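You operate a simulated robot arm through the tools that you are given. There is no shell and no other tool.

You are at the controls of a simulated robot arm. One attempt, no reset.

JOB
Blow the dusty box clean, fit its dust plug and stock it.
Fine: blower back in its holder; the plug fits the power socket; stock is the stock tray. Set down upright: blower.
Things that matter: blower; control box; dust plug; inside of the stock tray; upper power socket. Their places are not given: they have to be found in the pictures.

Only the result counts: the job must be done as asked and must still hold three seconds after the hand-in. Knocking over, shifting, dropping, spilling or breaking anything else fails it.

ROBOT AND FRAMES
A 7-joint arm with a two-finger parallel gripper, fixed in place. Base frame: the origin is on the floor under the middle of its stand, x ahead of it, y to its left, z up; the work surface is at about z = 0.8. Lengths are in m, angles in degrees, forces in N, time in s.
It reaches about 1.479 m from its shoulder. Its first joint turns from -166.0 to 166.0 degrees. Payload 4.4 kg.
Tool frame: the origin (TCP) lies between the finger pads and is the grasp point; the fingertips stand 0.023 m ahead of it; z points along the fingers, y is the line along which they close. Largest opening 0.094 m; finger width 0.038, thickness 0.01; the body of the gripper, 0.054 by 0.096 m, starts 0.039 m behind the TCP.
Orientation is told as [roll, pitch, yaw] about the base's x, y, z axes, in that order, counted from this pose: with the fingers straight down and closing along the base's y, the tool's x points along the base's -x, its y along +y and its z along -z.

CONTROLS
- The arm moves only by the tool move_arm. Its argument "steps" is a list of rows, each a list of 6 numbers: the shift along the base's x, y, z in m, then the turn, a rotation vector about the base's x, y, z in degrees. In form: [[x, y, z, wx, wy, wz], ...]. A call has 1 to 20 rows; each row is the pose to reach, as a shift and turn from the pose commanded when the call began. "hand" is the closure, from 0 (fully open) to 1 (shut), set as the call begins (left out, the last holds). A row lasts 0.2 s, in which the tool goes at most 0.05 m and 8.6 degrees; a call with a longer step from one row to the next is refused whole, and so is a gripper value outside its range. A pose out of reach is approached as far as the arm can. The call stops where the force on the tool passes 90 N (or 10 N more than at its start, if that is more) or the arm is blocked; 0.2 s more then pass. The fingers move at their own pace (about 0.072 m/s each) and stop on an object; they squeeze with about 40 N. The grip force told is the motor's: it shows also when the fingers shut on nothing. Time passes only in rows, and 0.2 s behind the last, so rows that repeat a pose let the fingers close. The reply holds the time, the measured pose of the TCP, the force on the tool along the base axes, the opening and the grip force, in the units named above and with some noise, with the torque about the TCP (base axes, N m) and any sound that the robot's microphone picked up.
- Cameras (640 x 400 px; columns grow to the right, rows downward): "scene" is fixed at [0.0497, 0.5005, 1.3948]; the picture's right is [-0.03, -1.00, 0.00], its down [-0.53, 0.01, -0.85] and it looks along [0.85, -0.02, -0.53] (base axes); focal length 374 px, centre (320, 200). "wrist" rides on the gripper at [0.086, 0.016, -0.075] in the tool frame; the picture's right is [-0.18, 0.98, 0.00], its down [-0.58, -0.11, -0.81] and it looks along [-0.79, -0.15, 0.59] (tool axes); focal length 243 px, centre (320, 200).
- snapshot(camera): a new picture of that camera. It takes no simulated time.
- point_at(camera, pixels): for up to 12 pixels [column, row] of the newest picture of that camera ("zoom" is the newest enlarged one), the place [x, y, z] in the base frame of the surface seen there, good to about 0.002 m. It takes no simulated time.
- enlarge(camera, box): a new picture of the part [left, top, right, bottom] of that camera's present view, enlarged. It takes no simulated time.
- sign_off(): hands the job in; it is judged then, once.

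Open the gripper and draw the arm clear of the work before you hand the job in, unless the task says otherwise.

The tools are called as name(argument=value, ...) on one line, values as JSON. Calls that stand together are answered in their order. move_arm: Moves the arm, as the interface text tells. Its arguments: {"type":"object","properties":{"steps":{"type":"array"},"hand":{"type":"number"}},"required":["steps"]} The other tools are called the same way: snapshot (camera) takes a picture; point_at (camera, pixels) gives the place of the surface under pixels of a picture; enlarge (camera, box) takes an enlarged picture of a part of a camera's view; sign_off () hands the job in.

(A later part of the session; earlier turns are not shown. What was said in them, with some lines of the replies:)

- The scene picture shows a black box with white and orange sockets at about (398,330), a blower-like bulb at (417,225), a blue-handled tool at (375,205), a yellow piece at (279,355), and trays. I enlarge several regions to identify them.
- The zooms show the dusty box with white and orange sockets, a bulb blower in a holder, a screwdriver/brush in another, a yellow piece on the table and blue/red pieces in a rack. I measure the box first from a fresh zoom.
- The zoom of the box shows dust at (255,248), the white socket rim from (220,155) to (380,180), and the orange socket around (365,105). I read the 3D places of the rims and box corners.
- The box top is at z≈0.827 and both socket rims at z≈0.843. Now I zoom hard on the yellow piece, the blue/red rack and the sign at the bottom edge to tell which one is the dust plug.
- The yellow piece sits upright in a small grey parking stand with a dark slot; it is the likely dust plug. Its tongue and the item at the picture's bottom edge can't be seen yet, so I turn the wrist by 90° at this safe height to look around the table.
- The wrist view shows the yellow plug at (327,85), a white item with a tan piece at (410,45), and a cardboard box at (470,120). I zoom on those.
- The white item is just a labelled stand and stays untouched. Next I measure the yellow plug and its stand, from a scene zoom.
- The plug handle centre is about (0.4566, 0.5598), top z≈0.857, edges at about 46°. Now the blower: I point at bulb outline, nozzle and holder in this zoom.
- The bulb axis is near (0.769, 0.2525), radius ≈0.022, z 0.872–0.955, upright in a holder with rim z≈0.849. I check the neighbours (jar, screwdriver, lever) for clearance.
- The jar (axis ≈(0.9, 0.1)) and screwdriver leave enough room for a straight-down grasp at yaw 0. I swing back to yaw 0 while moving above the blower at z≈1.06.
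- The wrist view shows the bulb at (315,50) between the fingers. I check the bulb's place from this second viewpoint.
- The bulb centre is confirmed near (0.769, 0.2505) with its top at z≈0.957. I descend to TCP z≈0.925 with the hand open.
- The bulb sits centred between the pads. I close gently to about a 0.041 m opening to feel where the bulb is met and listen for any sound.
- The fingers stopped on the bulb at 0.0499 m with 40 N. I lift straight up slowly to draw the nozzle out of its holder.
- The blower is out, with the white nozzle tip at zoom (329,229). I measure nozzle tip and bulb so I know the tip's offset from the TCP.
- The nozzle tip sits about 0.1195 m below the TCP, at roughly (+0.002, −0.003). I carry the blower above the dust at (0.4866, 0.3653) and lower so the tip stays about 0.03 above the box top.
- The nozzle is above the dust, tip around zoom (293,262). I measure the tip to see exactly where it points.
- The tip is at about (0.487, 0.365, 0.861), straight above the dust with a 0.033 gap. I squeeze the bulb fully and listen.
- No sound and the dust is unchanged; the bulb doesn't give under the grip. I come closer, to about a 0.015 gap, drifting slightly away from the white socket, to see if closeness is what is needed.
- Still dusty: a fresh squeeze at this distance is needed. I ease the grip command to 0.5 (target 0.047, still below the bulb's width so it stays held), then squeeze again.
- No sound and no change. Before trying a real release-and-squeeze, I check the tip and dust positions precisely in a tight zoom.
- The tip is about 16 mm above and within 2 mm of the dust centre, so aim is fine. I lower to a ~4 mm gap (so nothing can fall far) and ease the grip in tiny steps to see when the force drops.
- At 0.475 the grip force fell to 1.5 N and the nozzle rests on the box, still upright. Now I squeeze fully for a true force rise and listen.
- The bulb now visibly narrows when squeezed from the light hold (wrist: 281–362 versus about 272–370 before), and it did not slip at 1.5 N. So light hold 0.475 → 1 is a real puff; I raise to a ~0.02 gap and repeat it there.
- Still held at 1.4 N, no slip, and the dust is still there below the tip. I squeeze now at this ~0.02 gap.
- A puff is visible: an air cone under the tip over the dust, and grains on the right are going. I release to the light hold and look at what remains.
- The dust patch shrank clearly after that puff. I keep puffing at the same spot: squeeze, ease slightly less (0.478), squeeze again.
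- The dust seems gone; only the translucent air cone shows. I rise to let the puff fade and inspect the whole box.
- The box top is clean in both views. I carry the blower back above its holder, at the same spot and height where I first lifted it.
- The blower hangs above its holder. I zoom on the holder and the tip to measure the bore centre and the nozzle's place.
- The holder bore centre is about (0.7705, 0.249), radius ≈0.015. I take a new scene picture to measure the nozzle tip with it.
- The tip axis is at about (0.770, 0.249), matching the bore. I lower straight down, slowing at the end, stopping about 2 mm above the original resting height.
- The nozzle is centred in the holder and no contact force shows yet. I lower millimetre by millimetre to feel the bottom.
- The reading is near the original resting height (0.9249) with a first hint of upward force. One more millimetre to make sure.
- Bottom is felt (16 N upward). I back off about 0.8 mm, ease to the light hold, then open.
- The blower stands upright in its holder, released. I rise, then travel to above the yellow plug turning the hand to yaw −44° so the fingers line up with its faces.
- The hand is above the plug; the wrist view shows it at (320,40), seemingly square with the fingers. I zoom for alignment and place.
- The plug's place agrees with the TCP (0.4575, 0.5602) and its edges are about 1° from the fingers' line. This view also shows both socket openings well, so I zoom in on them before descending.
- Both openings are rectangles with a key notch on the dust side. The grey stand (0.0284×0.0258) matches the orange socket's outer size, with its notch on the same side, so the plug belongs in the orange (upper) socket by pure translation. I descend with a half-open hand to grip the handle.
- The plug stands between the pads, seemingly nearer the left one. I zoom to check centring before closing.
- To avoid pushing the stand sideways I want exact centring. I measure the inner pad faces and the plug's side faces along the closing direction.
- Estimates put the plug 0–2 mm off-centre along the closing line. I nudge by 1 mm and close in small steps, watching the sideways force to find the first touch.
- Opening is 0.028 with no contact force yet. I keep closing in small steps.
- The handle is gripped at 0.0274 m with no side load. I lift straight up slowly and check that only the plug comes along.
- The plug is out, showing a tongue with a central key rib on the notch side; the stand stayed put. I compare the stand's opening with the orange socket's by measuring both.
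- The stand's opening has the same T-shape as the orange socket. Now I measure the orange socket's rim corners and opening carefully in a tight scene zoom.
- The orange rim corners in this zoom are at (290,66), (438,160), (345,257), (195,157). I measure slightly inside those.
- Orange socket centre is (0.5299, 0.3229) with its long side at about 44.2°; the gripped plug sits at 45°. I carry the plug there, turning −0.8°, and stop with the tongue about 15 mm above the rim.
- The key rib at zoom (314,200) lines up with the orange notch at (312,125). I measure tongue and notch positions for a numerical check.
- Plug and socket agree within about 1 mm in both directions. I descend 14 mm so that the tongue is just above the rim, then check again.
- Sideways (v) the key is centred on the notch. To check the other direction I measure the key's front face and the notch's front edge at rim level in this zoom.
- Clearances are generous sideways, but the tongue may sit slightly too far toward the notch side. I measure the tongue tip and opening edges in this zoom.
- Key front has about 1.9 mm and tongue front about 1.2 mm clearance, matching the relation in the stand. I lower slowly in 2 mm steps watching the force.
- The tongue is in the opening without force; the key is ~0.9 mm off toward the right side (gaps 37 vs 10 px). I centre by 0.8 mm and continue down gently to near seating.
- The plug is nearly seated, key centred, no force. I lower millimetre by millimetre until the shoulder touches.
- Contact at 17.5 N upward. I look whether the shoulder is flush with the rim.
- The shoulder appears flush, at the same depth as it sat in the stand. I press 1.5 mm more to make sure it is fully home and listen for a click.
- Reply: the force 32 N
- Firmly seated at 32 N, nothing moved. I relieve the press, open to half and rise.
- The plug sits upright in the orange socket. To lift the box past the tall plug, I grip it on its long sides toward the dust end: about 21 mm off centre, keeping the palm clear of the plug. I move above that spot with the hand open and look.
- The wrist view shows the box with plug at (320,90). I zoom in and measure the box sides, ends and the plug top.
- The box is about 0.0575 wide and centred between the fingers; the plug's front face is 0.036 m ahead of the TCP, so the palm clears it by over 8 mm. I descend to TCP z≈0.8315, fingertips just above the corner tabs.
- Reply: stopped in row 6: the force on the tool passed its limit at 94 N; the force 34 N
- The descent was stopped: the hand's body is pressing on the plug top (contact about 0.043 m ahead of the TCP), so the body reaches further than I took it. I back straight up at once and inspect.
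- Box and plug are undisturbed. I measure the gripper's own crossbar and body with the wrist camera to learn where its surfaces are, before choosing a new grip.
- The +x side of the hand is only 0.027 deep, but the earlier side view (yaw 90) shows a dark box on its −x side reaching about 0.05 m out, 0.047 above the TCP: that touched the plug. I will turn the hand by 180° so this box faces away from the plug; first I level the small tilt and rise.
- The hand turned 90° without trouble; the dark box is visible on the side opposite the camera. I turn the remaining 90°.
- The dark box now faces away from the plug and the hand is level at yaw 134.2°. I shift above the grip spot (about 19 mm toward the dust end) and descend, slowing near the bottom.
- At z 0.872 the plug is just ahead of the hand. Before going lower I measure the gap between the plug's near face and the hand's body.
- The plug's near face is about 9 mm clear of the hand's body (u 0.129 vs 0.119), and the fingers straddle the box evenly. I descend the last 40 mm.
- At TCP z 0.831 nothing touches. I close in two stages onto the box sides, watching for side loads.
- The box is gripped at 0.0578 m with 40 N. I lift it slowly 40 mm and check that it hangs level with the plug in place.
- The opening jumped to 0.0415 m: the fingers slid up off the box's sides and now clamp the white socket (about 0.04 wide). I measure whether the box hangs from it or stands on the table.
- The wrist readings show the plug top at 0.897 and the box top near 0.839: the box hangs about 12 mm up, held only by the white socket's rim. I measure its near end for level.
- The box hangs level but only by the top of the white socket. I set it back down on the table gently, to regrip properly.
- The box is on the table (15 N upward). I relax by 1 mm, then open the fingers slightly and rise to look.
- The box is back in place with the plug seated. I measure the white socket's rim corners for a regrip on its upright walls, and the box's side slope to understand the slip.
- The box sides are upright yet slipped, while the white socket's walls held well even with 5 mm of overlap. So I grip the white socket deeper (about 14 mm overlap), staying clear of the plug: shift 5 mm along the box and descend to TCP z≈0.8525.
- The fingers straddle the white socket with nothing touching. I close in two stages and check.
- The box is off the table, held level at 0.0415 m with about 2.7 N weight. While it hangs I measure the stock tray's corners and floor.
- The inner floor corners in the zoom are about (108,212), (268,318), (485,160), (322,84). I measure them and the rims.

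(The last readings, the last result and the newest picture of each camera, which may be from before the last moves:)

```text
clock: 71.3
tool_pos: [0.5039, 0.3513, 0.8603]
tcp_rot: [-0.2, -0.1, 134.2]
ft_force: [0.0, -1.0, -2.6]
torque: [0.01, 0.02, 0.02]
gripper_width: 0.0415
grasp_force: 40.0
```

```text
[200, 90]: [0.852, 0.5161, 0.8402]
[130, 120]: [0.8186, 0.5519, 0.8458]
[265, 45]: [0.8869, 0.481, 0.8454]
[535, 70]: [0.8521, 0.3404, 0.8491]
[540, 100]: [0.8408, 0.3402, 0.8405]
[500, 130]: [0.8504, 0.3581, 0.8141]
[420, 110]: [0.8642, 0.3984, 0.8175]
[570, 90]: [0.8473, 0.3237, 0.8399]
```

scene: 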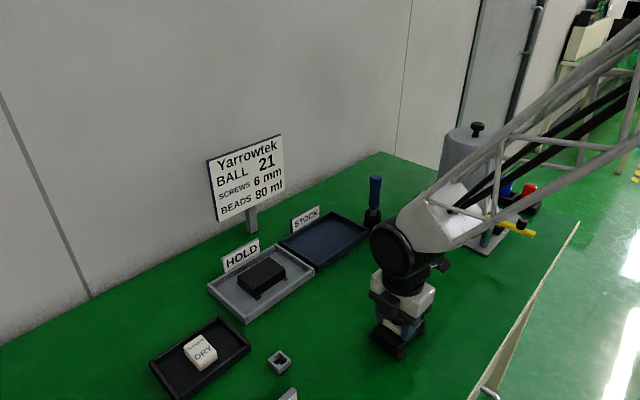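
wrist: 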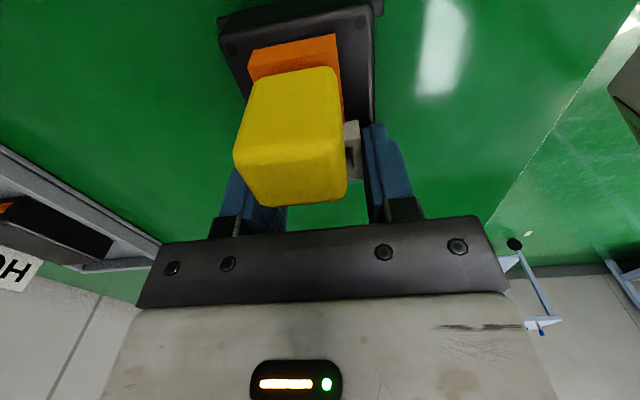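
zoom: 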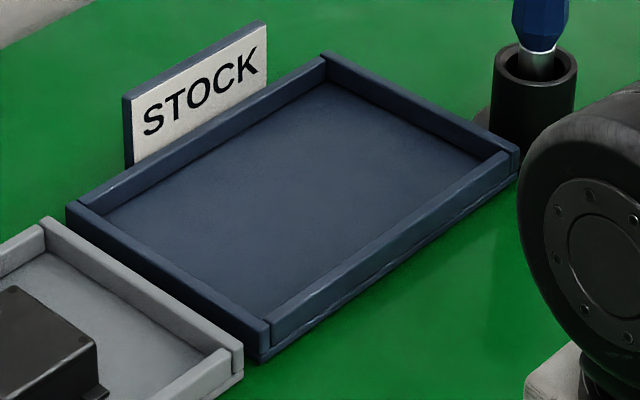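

The tray's rim corners give centre (0.8025, 0.4668), floor z 0.8045, rim 0.820, long side at about −45°, matching the box's direction. I lift the box 80 mm first and re-check the hold.

move_arm(steps=[[0, 0, 0.01, 0, 0, 0], [0, 0, 0.025, 0, 0, 0], [0, 0, 0.045, 0, 0, 0], [0, 0, 0.065, 0, 0, 0], [0, 0, 0.08, 0, 0, 0], [0, 0, 0.08, 0, 0, 0]], hand=1)

snapshot(camera="wrist")

enlarge(camera="scene", box=[350, 230, 450, 350])

```text
clock: 72.7
tool_pos: [0.5038, 0.3497, 0.9403]
tcp_rot: [-0.2, 0.0, 134.2]
ft_force: [1.6, -0.1, -1.1]
torque: [0.05, 0.03, -0.01]
gripper_width: 0.0417
grasp_force: 40.6
```

```text
taken
```

wrist: 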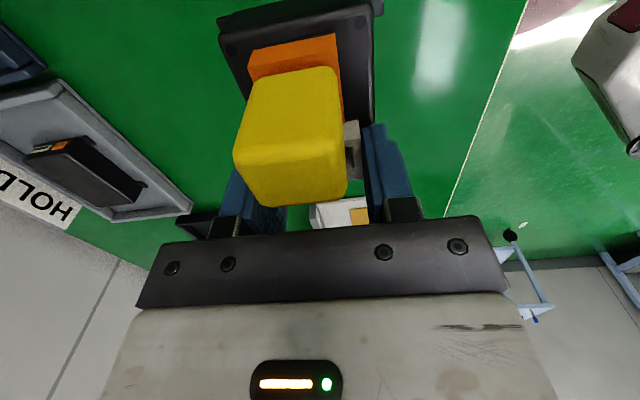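

```text
3.33 times, centred on (400, 290) of scene
```

zoom: 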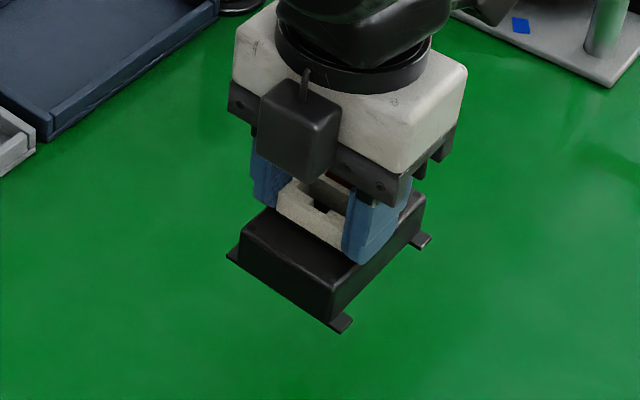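

The hold is firm and the plug unmoved in the view. I carry the box smoothly over to above the stock tray centre.

move_arm(steps=[[0.0116, 0.005, 0, 0, 0, 0], [0.0347, 0.0151, 0, 0, 0, 0], [0.0664, 0.029, 0, 0, 0, 0], [0.1011, 0.0442, 0, 0, 0, 0], [0.1358, 0.0593, 0, 0, 0, 0], [0.1705, 0.0745, 0, 0, 0, 0], [0.2051, 0.0896, 0, 0, 0, 0], [0.2369, 0.1035, 0, 0, 0, 0], [0.2629, 0.1148, 0, 0, 0, 0], [0.2802, 0.1224, 0, 0, 0, 0], [0.2889, 0.1262, 0, 0, 0, 0], [0.2889, 0.1262, 0, 0, 0, 0]], hand=1)

snapshot(camera="scene")

snapshot(camera="wrist")

enlarge(camera="scene", box=[270, 150, 390, 280])

```text
clock: 75.3
tool_pos: [0.7924, 0.4777, 0.9408]
tcp_rot: [-0.3, 0.0, 134.2]
ft_force: [0.8, 0.3, -1.8]
torque: [0.05, 0.03, 0.01]
gripper_width: 0.0415
grasp_force: 40.3
```

```text
taken
```

scene: 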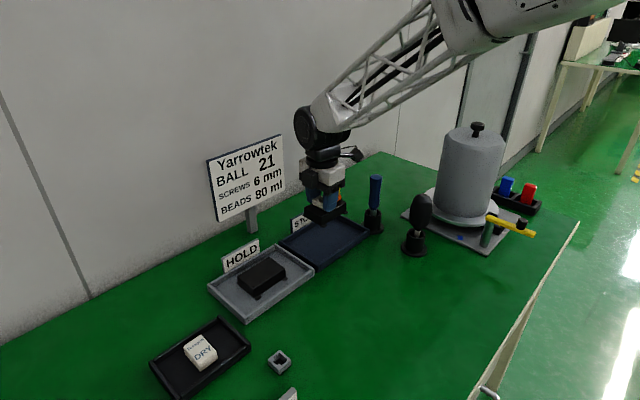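

```text
taken
```

wrist: 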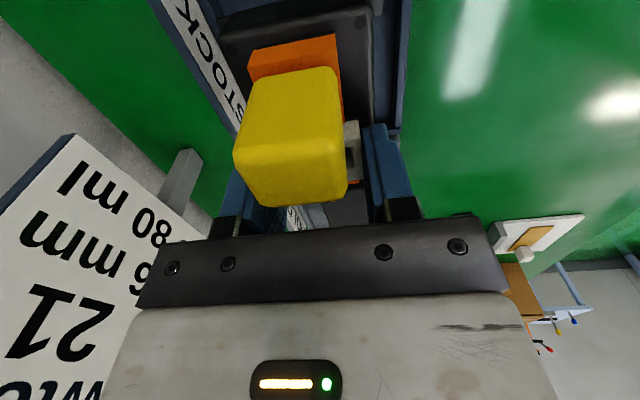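

```text
3.08 times, centred on (330, 215) of scene
```

zoom: 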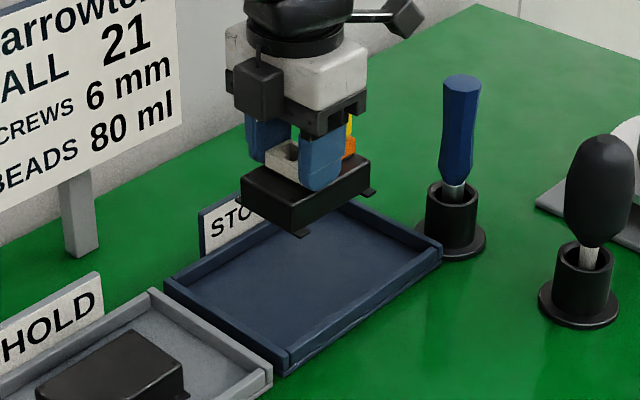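

The box hovers over the tray. I verify its corners' places against the tray before lowering.

point_at(camera="zoom", pixels=[[246, 178], [294, 205], [366, 170], [300, 234], [370, 192], [243, 203], [296, 225]])

point_at(camera="wrist", pixels=[[225, 50], [365, 15], [370, 60], [290, 150], [395, 60], [398, 120], [240, 100], [215, 60]])

```text
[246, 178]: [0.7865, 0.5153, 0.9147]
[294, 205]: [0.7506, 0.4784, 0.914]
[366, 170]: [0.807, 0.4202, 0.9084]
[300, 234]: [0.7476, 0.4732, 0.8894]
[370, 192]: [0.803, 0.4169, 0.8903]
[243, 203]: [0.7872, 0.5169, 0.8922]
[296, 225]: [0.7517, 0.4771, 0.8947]
```

```text
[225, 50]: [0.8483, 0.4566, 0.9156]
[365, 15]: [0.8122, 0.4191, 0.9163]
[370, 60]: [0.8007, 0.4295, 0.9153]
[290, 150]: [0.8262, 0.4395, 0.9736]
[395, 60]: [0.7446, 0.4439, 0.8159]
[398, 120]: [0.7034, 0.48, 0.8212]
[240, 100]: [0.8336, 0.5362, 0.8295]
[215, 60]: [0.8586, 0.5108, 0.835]
```

The box centre is within about 4 mm of the tray centre, with at least 15 mm margins to the rims. I lower it toward the tray floor, slowly at the end.

move_arm(steps=[[0, 0, -0.02, 0, 0, 0], [0, 0, -0.045, 0, 0, 0], [0, 0, -0.062, 0, 0, 0], [0, 0, -0.074, 0, 0, 0], [0, 0, -0.08, 0, 0, 0], [0, 0, -0.08, 0, 0, 0]], hand=1)

move_arm(steps=[[0, 0, -0.001, 0, 0, 0], [0, 0, -0.002, 0, 0, 0]], hand=1)

enlarge(camera="scene", box=[270, 170, 390, 280])

```text
clock: 76.7
tool_pos: [0.7923, 0.4785, 0.861]
tcp_rot: [-0.2, 0.0, 134.2]
ft_force: [-0.2, 0.5, -1.6]
torque: [0.03, 0.05, -0.03]
gripper_width: 0.0419
grasp_force: 40.1
```

```text
clock: 77.3
tool_pos: [0.7924, 0.4767, 0.8581]
tcp_rot: [-0.3, -0.1, 134.1]
ft_force: [-1.0, -0.2, 0.8]
torque: [-0.09, 0.09, -0.02]
gripper_width: 0.0419
grasp_force: 39.6
```

```text
3.64 times, centred on (330, 225) of scene
```

zoom: 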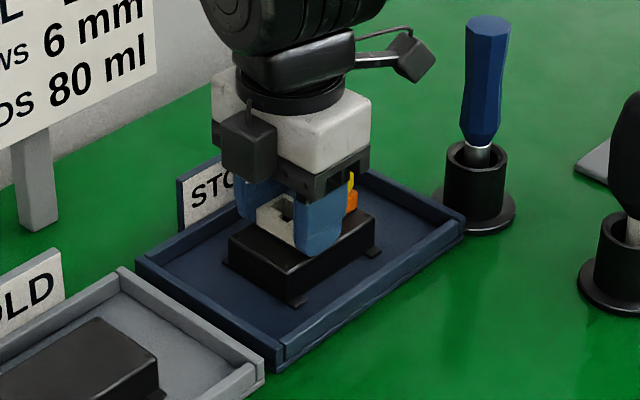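

The weight has come off the hand (force ≈ +0.8 N), so the box is just touching the tray floor. One more millimetre to confirm.

move_arm(steps=[[0, 0, -0.0006, 0, 0, 0], [0, 0, -0.0006, 0, 0, 0]], hand=1)

```text
clock: 77.9
tool_pos: [0.7925, 0.4772, 0.8593]
tcp_rot: [-0.2, 0.0, 134.2]
ft_force: [-1.5, -3.4, 11.0]
torque: [-0.47, 0.34, 0.02]
gripper_width: 0.0416
grasp_force: 40.3
```

The box rests on the floor (11 N). I relieve slightly, open the fingers a little and rise straight up.

move_arm(steps=[[0, 0, 0.0006, 0, 0, 0], [0, 0, 0.0006, 0, 0, 0]], hand=1)

move_arm(steps=[[0, 0, 0, 0, 0, 0], [0, 0, 0, 0, 0, 0]], hand=0.42)

move_arm(steps=[[0, 0, 0.01, 0, 0, 0], [0, 0, 0.03, 0, 0, 0], [0, 0, 0.06, 0, 0, 0], [0, 0, 0.1, 0, 0, 0], [0, 0, 0.14, 0, 0, 0], [0, 0, 0.18, 0, 0, 0]], hand=0.42)

snapshot(camera="scene")

enlarge(camera="scene", box=[270, 190, 390, 280])

snapshot(camera="wrist")

```text
clock: 78.5
tool_pos: [0.7928, 0.4769, 0.8587]
tcp_rot: [-0.1, 0.1, 134.2]
ft_force: [1.8, -1.2, 6.3]
torque: [-0.25, -0.21, 0.08]
gripper_width: 0.0416
grasp_force: 40.2
```

```text
clock: 79.1
tool_pos: [0.7917, 0.4773, 0.8584]
tcp_rot: [-0.2, 0.0, 134.2]
ft_force: [1.3, -0.8, 0.2]
torque: [0.01, 0.0, -0.02]
gripper_width: 0.0545
grasp_force: 0.1
```

```text
clock: 80.5
tool_pos: [0.7918, 0.4779, 1.0379]
tcp_rot: [-0.1, 0.1, 134.3]
ft_force: [-0.5, 0.1, 0.0]
torque: [-0.01, 0.0, 0.01]
gripper_width: 0.0542
grasp_force: 0.0
```

```text
taken
```

scene: 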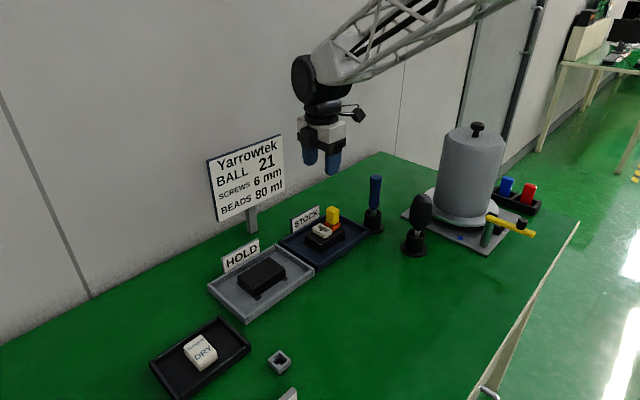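

```text
4.44 times, centred on (330, 235) of scene
```

zoom: 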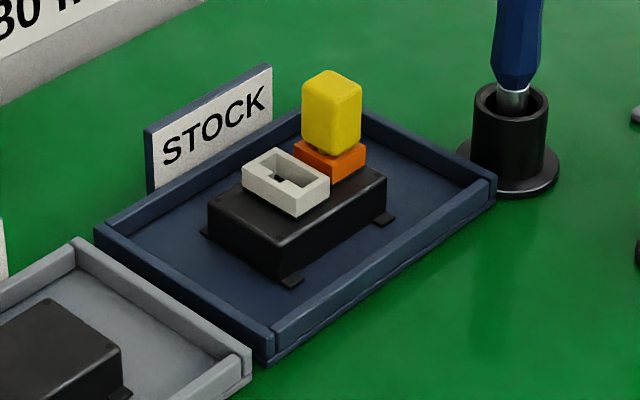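

```text
taken
```

wrist: 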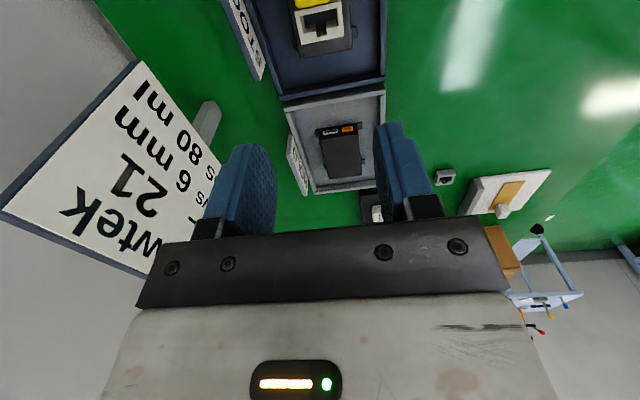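

The box lies flat in the stock tray with the plug upright. I zoom in to check plug seating, cleanliness, the blower in its holder, and the other box's end for completeness.

enlarge(camera="scene", box=[300, 200, 352, 250])

enlarge(camera="scene", box=[380, 180, 460, 265])

enlarge(camera="wrist", box=[300, 105, 380, 190])

enlarge(camera="wrist", box=[270, 0, 380, 80])

```text
8.00 times, centred on (326, 225) of scene
```

zoom: 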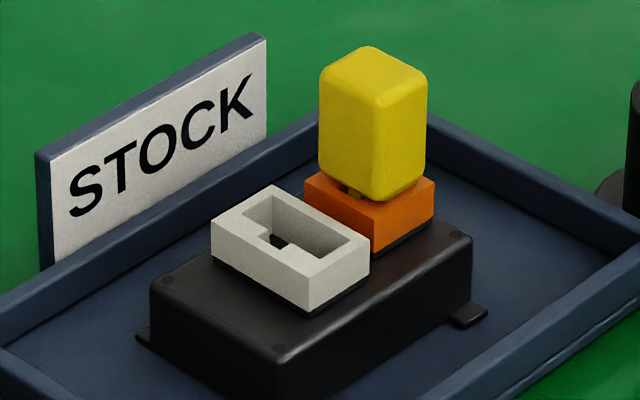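

```text
4.71 times, centred on (420, 222) of scene
```

zoom: 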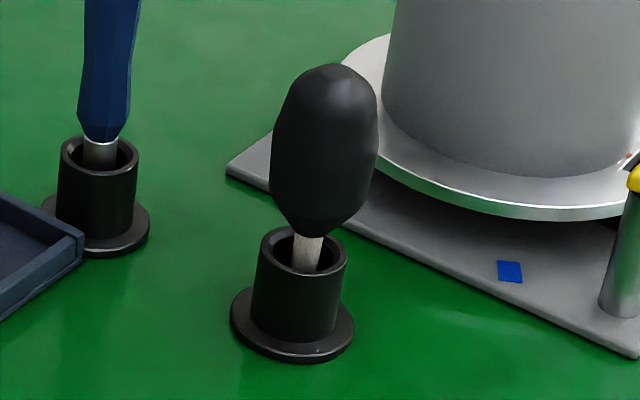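

```text
4.71 times, centred on (340, 148) of wrist
```

zoom: 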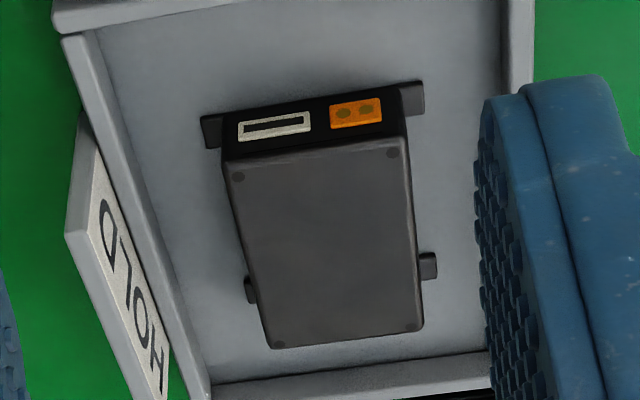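

```text
5.00 times, centred on (325, 40) of wrist
```

zoom: 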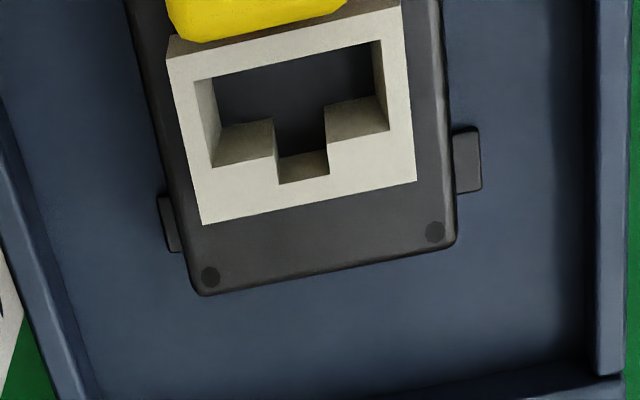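

Everything looks right: plug seated in the orange socket, top clean, blower upright in its holder, and the other box confirms orange is the power socket. To be sure no dust hides on the far end face, I move the hand back along the box at a safe height and look with the wrist camera.

move_arm(steps=[[0.02, -0.02, 0.02, 0, 0, 0], [0.045, -0.045, 0.03, 0, 0, 0], [0.07, -0.07, 0.03, 0, 0, 0], [0.09, -0.09, 0.03, 0, 0, 0], [0.09, -0.09, 0.03, 0, 0, 0]], hand=0.42)

snapshot(camera="wrist")

snapshot(camera="scene")

```text
clock: 81.7
tool_pos: [0.8818, 0.3873, 1.0675]
tcp_rot: [-0.2, 0.0, 134.2]
ft_force: [0.5, -0.2, -0.1]
torque: [0.03, -0.02, -0.01]
gripper_width: 0.0547
grasp_force: 0.1
```

```text
taken
```

wrist: 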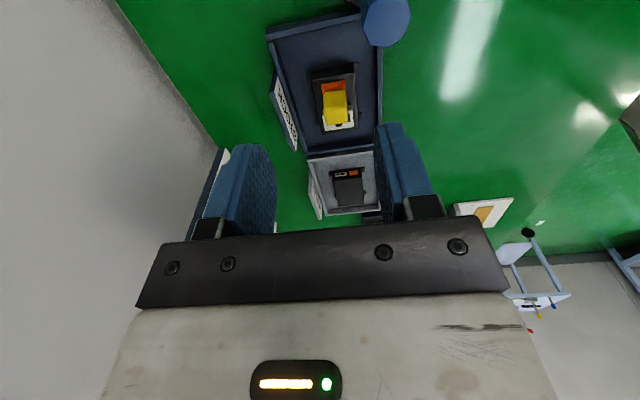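

```text
taken
```

scene: 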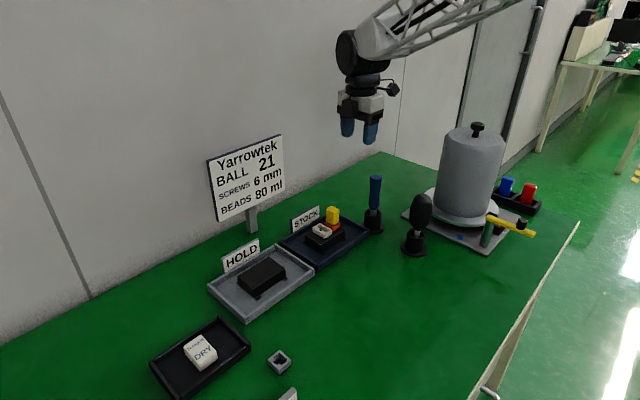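

The wrist view now shows the box's far end at (335,80). I zoom in on it and check the plug's height against the rim.

enlarge(camera="wrist", box=[295, 45, 375, 150])

enlarge(camera="wrist", box=[310, 60, 360, 110])

point_at(camera="zoom", pixels=[[340, 260], [320, 330], [320, 190], [300, 150], [330, 100], [250, 120]])

```text
3.81 times, centred on (335, 98) of wrist
```

zoom: 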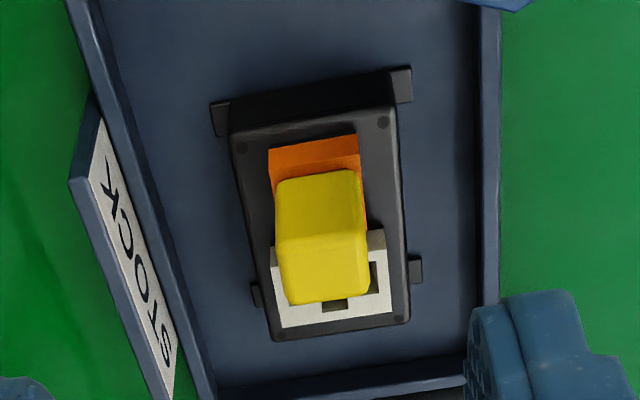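

```text
8.00 times, centred on (335, 85) of wrist
```

zoom: 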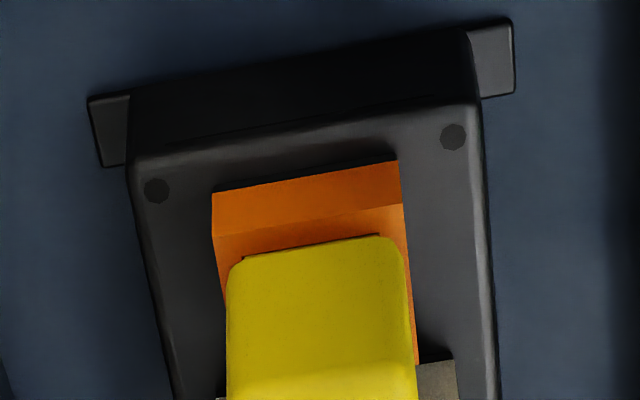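

```text
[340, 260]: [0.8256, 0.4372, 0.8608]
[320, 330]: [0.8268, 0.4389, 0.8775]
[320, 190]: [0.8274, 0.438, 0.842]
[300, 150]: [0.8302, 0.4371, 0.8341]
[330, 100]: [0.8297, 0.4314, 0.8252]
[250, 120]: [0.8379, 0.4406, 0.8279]
```

The far end is clean. I check that the plug stands level and fully down by measuring its top face and the orange rim.

enlarge(camera="scene", box=[318, 200, 350, 240])

point_at(camera="zoom", pixels=[[280, 60], [330, 40], [370, 60], [325, 85], [320, 60], [262, 220], [330, 255], [400, 225], [150, 240], [240, 300]])

```text
10.00 times, centred on (334, 220) of scene
```

zoom: 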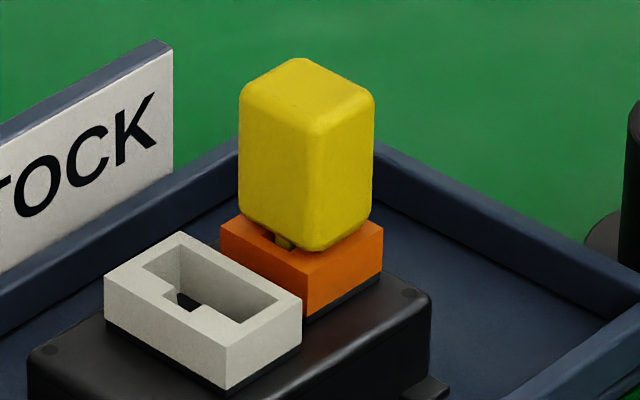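

```text
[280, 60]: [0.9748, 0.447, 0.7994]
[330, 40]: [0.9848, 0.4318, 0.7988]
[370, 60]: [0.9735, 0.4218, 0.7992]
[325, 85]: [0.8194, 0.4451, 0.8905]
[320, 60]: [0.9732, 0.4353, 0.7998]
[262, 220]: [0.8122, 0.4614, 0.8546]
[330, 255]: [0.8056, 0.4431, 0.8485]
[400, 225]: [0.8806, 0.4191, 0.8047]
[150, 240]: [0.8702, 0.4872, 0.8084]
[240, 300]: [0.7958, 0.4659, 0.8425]
```

Plug top reads 0.8905 over a rim of about 0.848, the same 0.0425 as in its stand. I take a few more points on the top face for level.

point_at(camera="zoom", pixels=[[258, 95], [300, 72], [358, 95], [312, 122], [305, 95], [245, 232], [320, 270], [372, 222]])

```text
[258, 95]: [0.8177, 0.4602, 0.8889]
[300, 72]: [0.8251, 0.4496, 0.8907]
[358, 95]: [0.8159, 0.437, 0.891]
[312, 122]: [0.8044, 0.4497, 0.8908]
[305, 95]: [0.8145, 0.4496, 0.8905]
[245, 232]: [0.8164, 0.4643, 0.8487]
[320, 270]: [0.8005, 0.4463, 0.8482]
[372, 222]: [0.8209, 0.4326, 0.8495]
```

The plug is level and fully seated. I open the hand fully, rise and draw the arm back clear of the work.

move_arm(steps=[[0, 0, 0.04, 0, 0, 0], [0, 0, 0.08, 0, 0, 0], [0, 0, 0.12, 0, 0, 0], [-0.04, 0, 0.14, 0, 0, 0], [-0.085, 0, 0.14, 0, 0, 0], [-0.13, 0, 0.14, 0, 0, 0], [-0.175, 0, 0.14, 0, 0, 0], [-0.22, 0, 0.14, 0, 0, 0], [-0.265, 0, 0.14, 0, 0, 0], [-0.31, 0, 0.14, 0, 0, 0], [-0.35, 0, 0.14, 0, 0, 0], [-0.35, 0, 0.14, 0, 0, 0]], hand=0)

snapshot(camera="scene")

enlarge(camera="scene", box=[270, 150, 470, 290])

```text
clock: 84.3
tool_pos: [0.5318, 0.3881, 1.2085]
tcp_rot: [-0.2, 0.0, 134.2]
ft_force: [0.1, 0.3, -0.2]
torque: [-0.03, -0.01, -0.02]
gripper_width: 0.0939
grasp_force: 0.0
```

```text
taken
```

scene: 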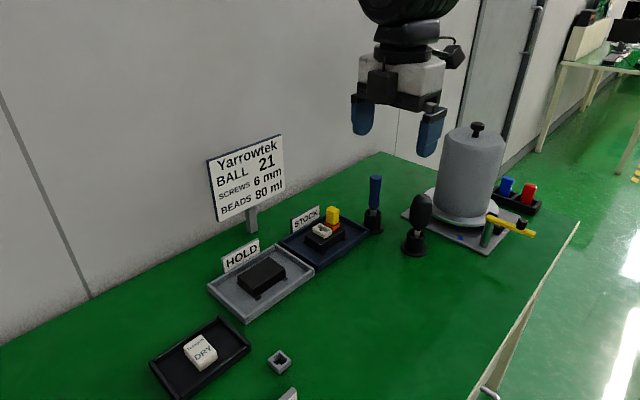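

```text
2.86 times, centred on (370, 220) of scene
```

zoom: 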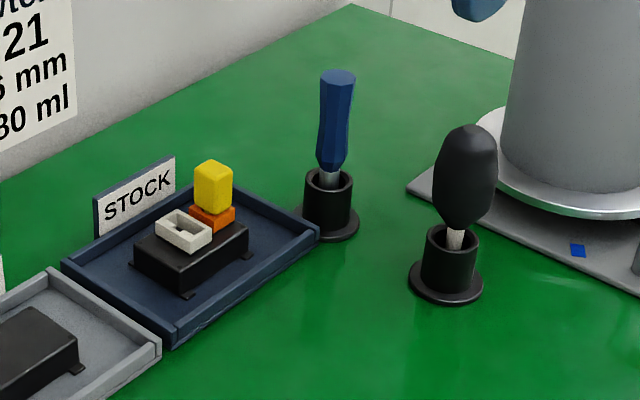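

The final pictures show the clean box with its plug in the stock tray at (322,235), the blower upright in its holder at (417,225), the other objects undisturbed, and the open hand well clear. I hand the job in.

sign_off()

```text
The job is handed in.
```

The job is handed in. The box is blown clean, its yellow dust plug is in the orange upper socket, and the box sits in the stock tray. The blower is back upright in its holder. In the last pictures, with the hand open and the arm drawn clear, nothing else appeared to have moved.

- **Dust:** A few puffs from about 2 cm above cleared the patch. I found no dust left on the top or on the far end face.
- **Socket choice:** Nothing labels the power socket, so I took the orange one. The plug's parking stand has the same opening as the orange socket. The box in the hold tray also has a two-pin socket marked in orange on its end.
- **Plug:** It reads level and at the same depth as it sat in its parking stand.

Two things went wrong along the way, neither with lasting effect that I could see:
- **Contact with the plug:** On the first try at gripping the box, the hand pressed on top of the plug and the arm stopped at 94 N. I backed off, found box and plug undisturbed, and turned the hand around.
- **Slip on the box:** The first lift slid off the box's sides and caught on the white socket. I set the box back down and lifted it by that socket instead.
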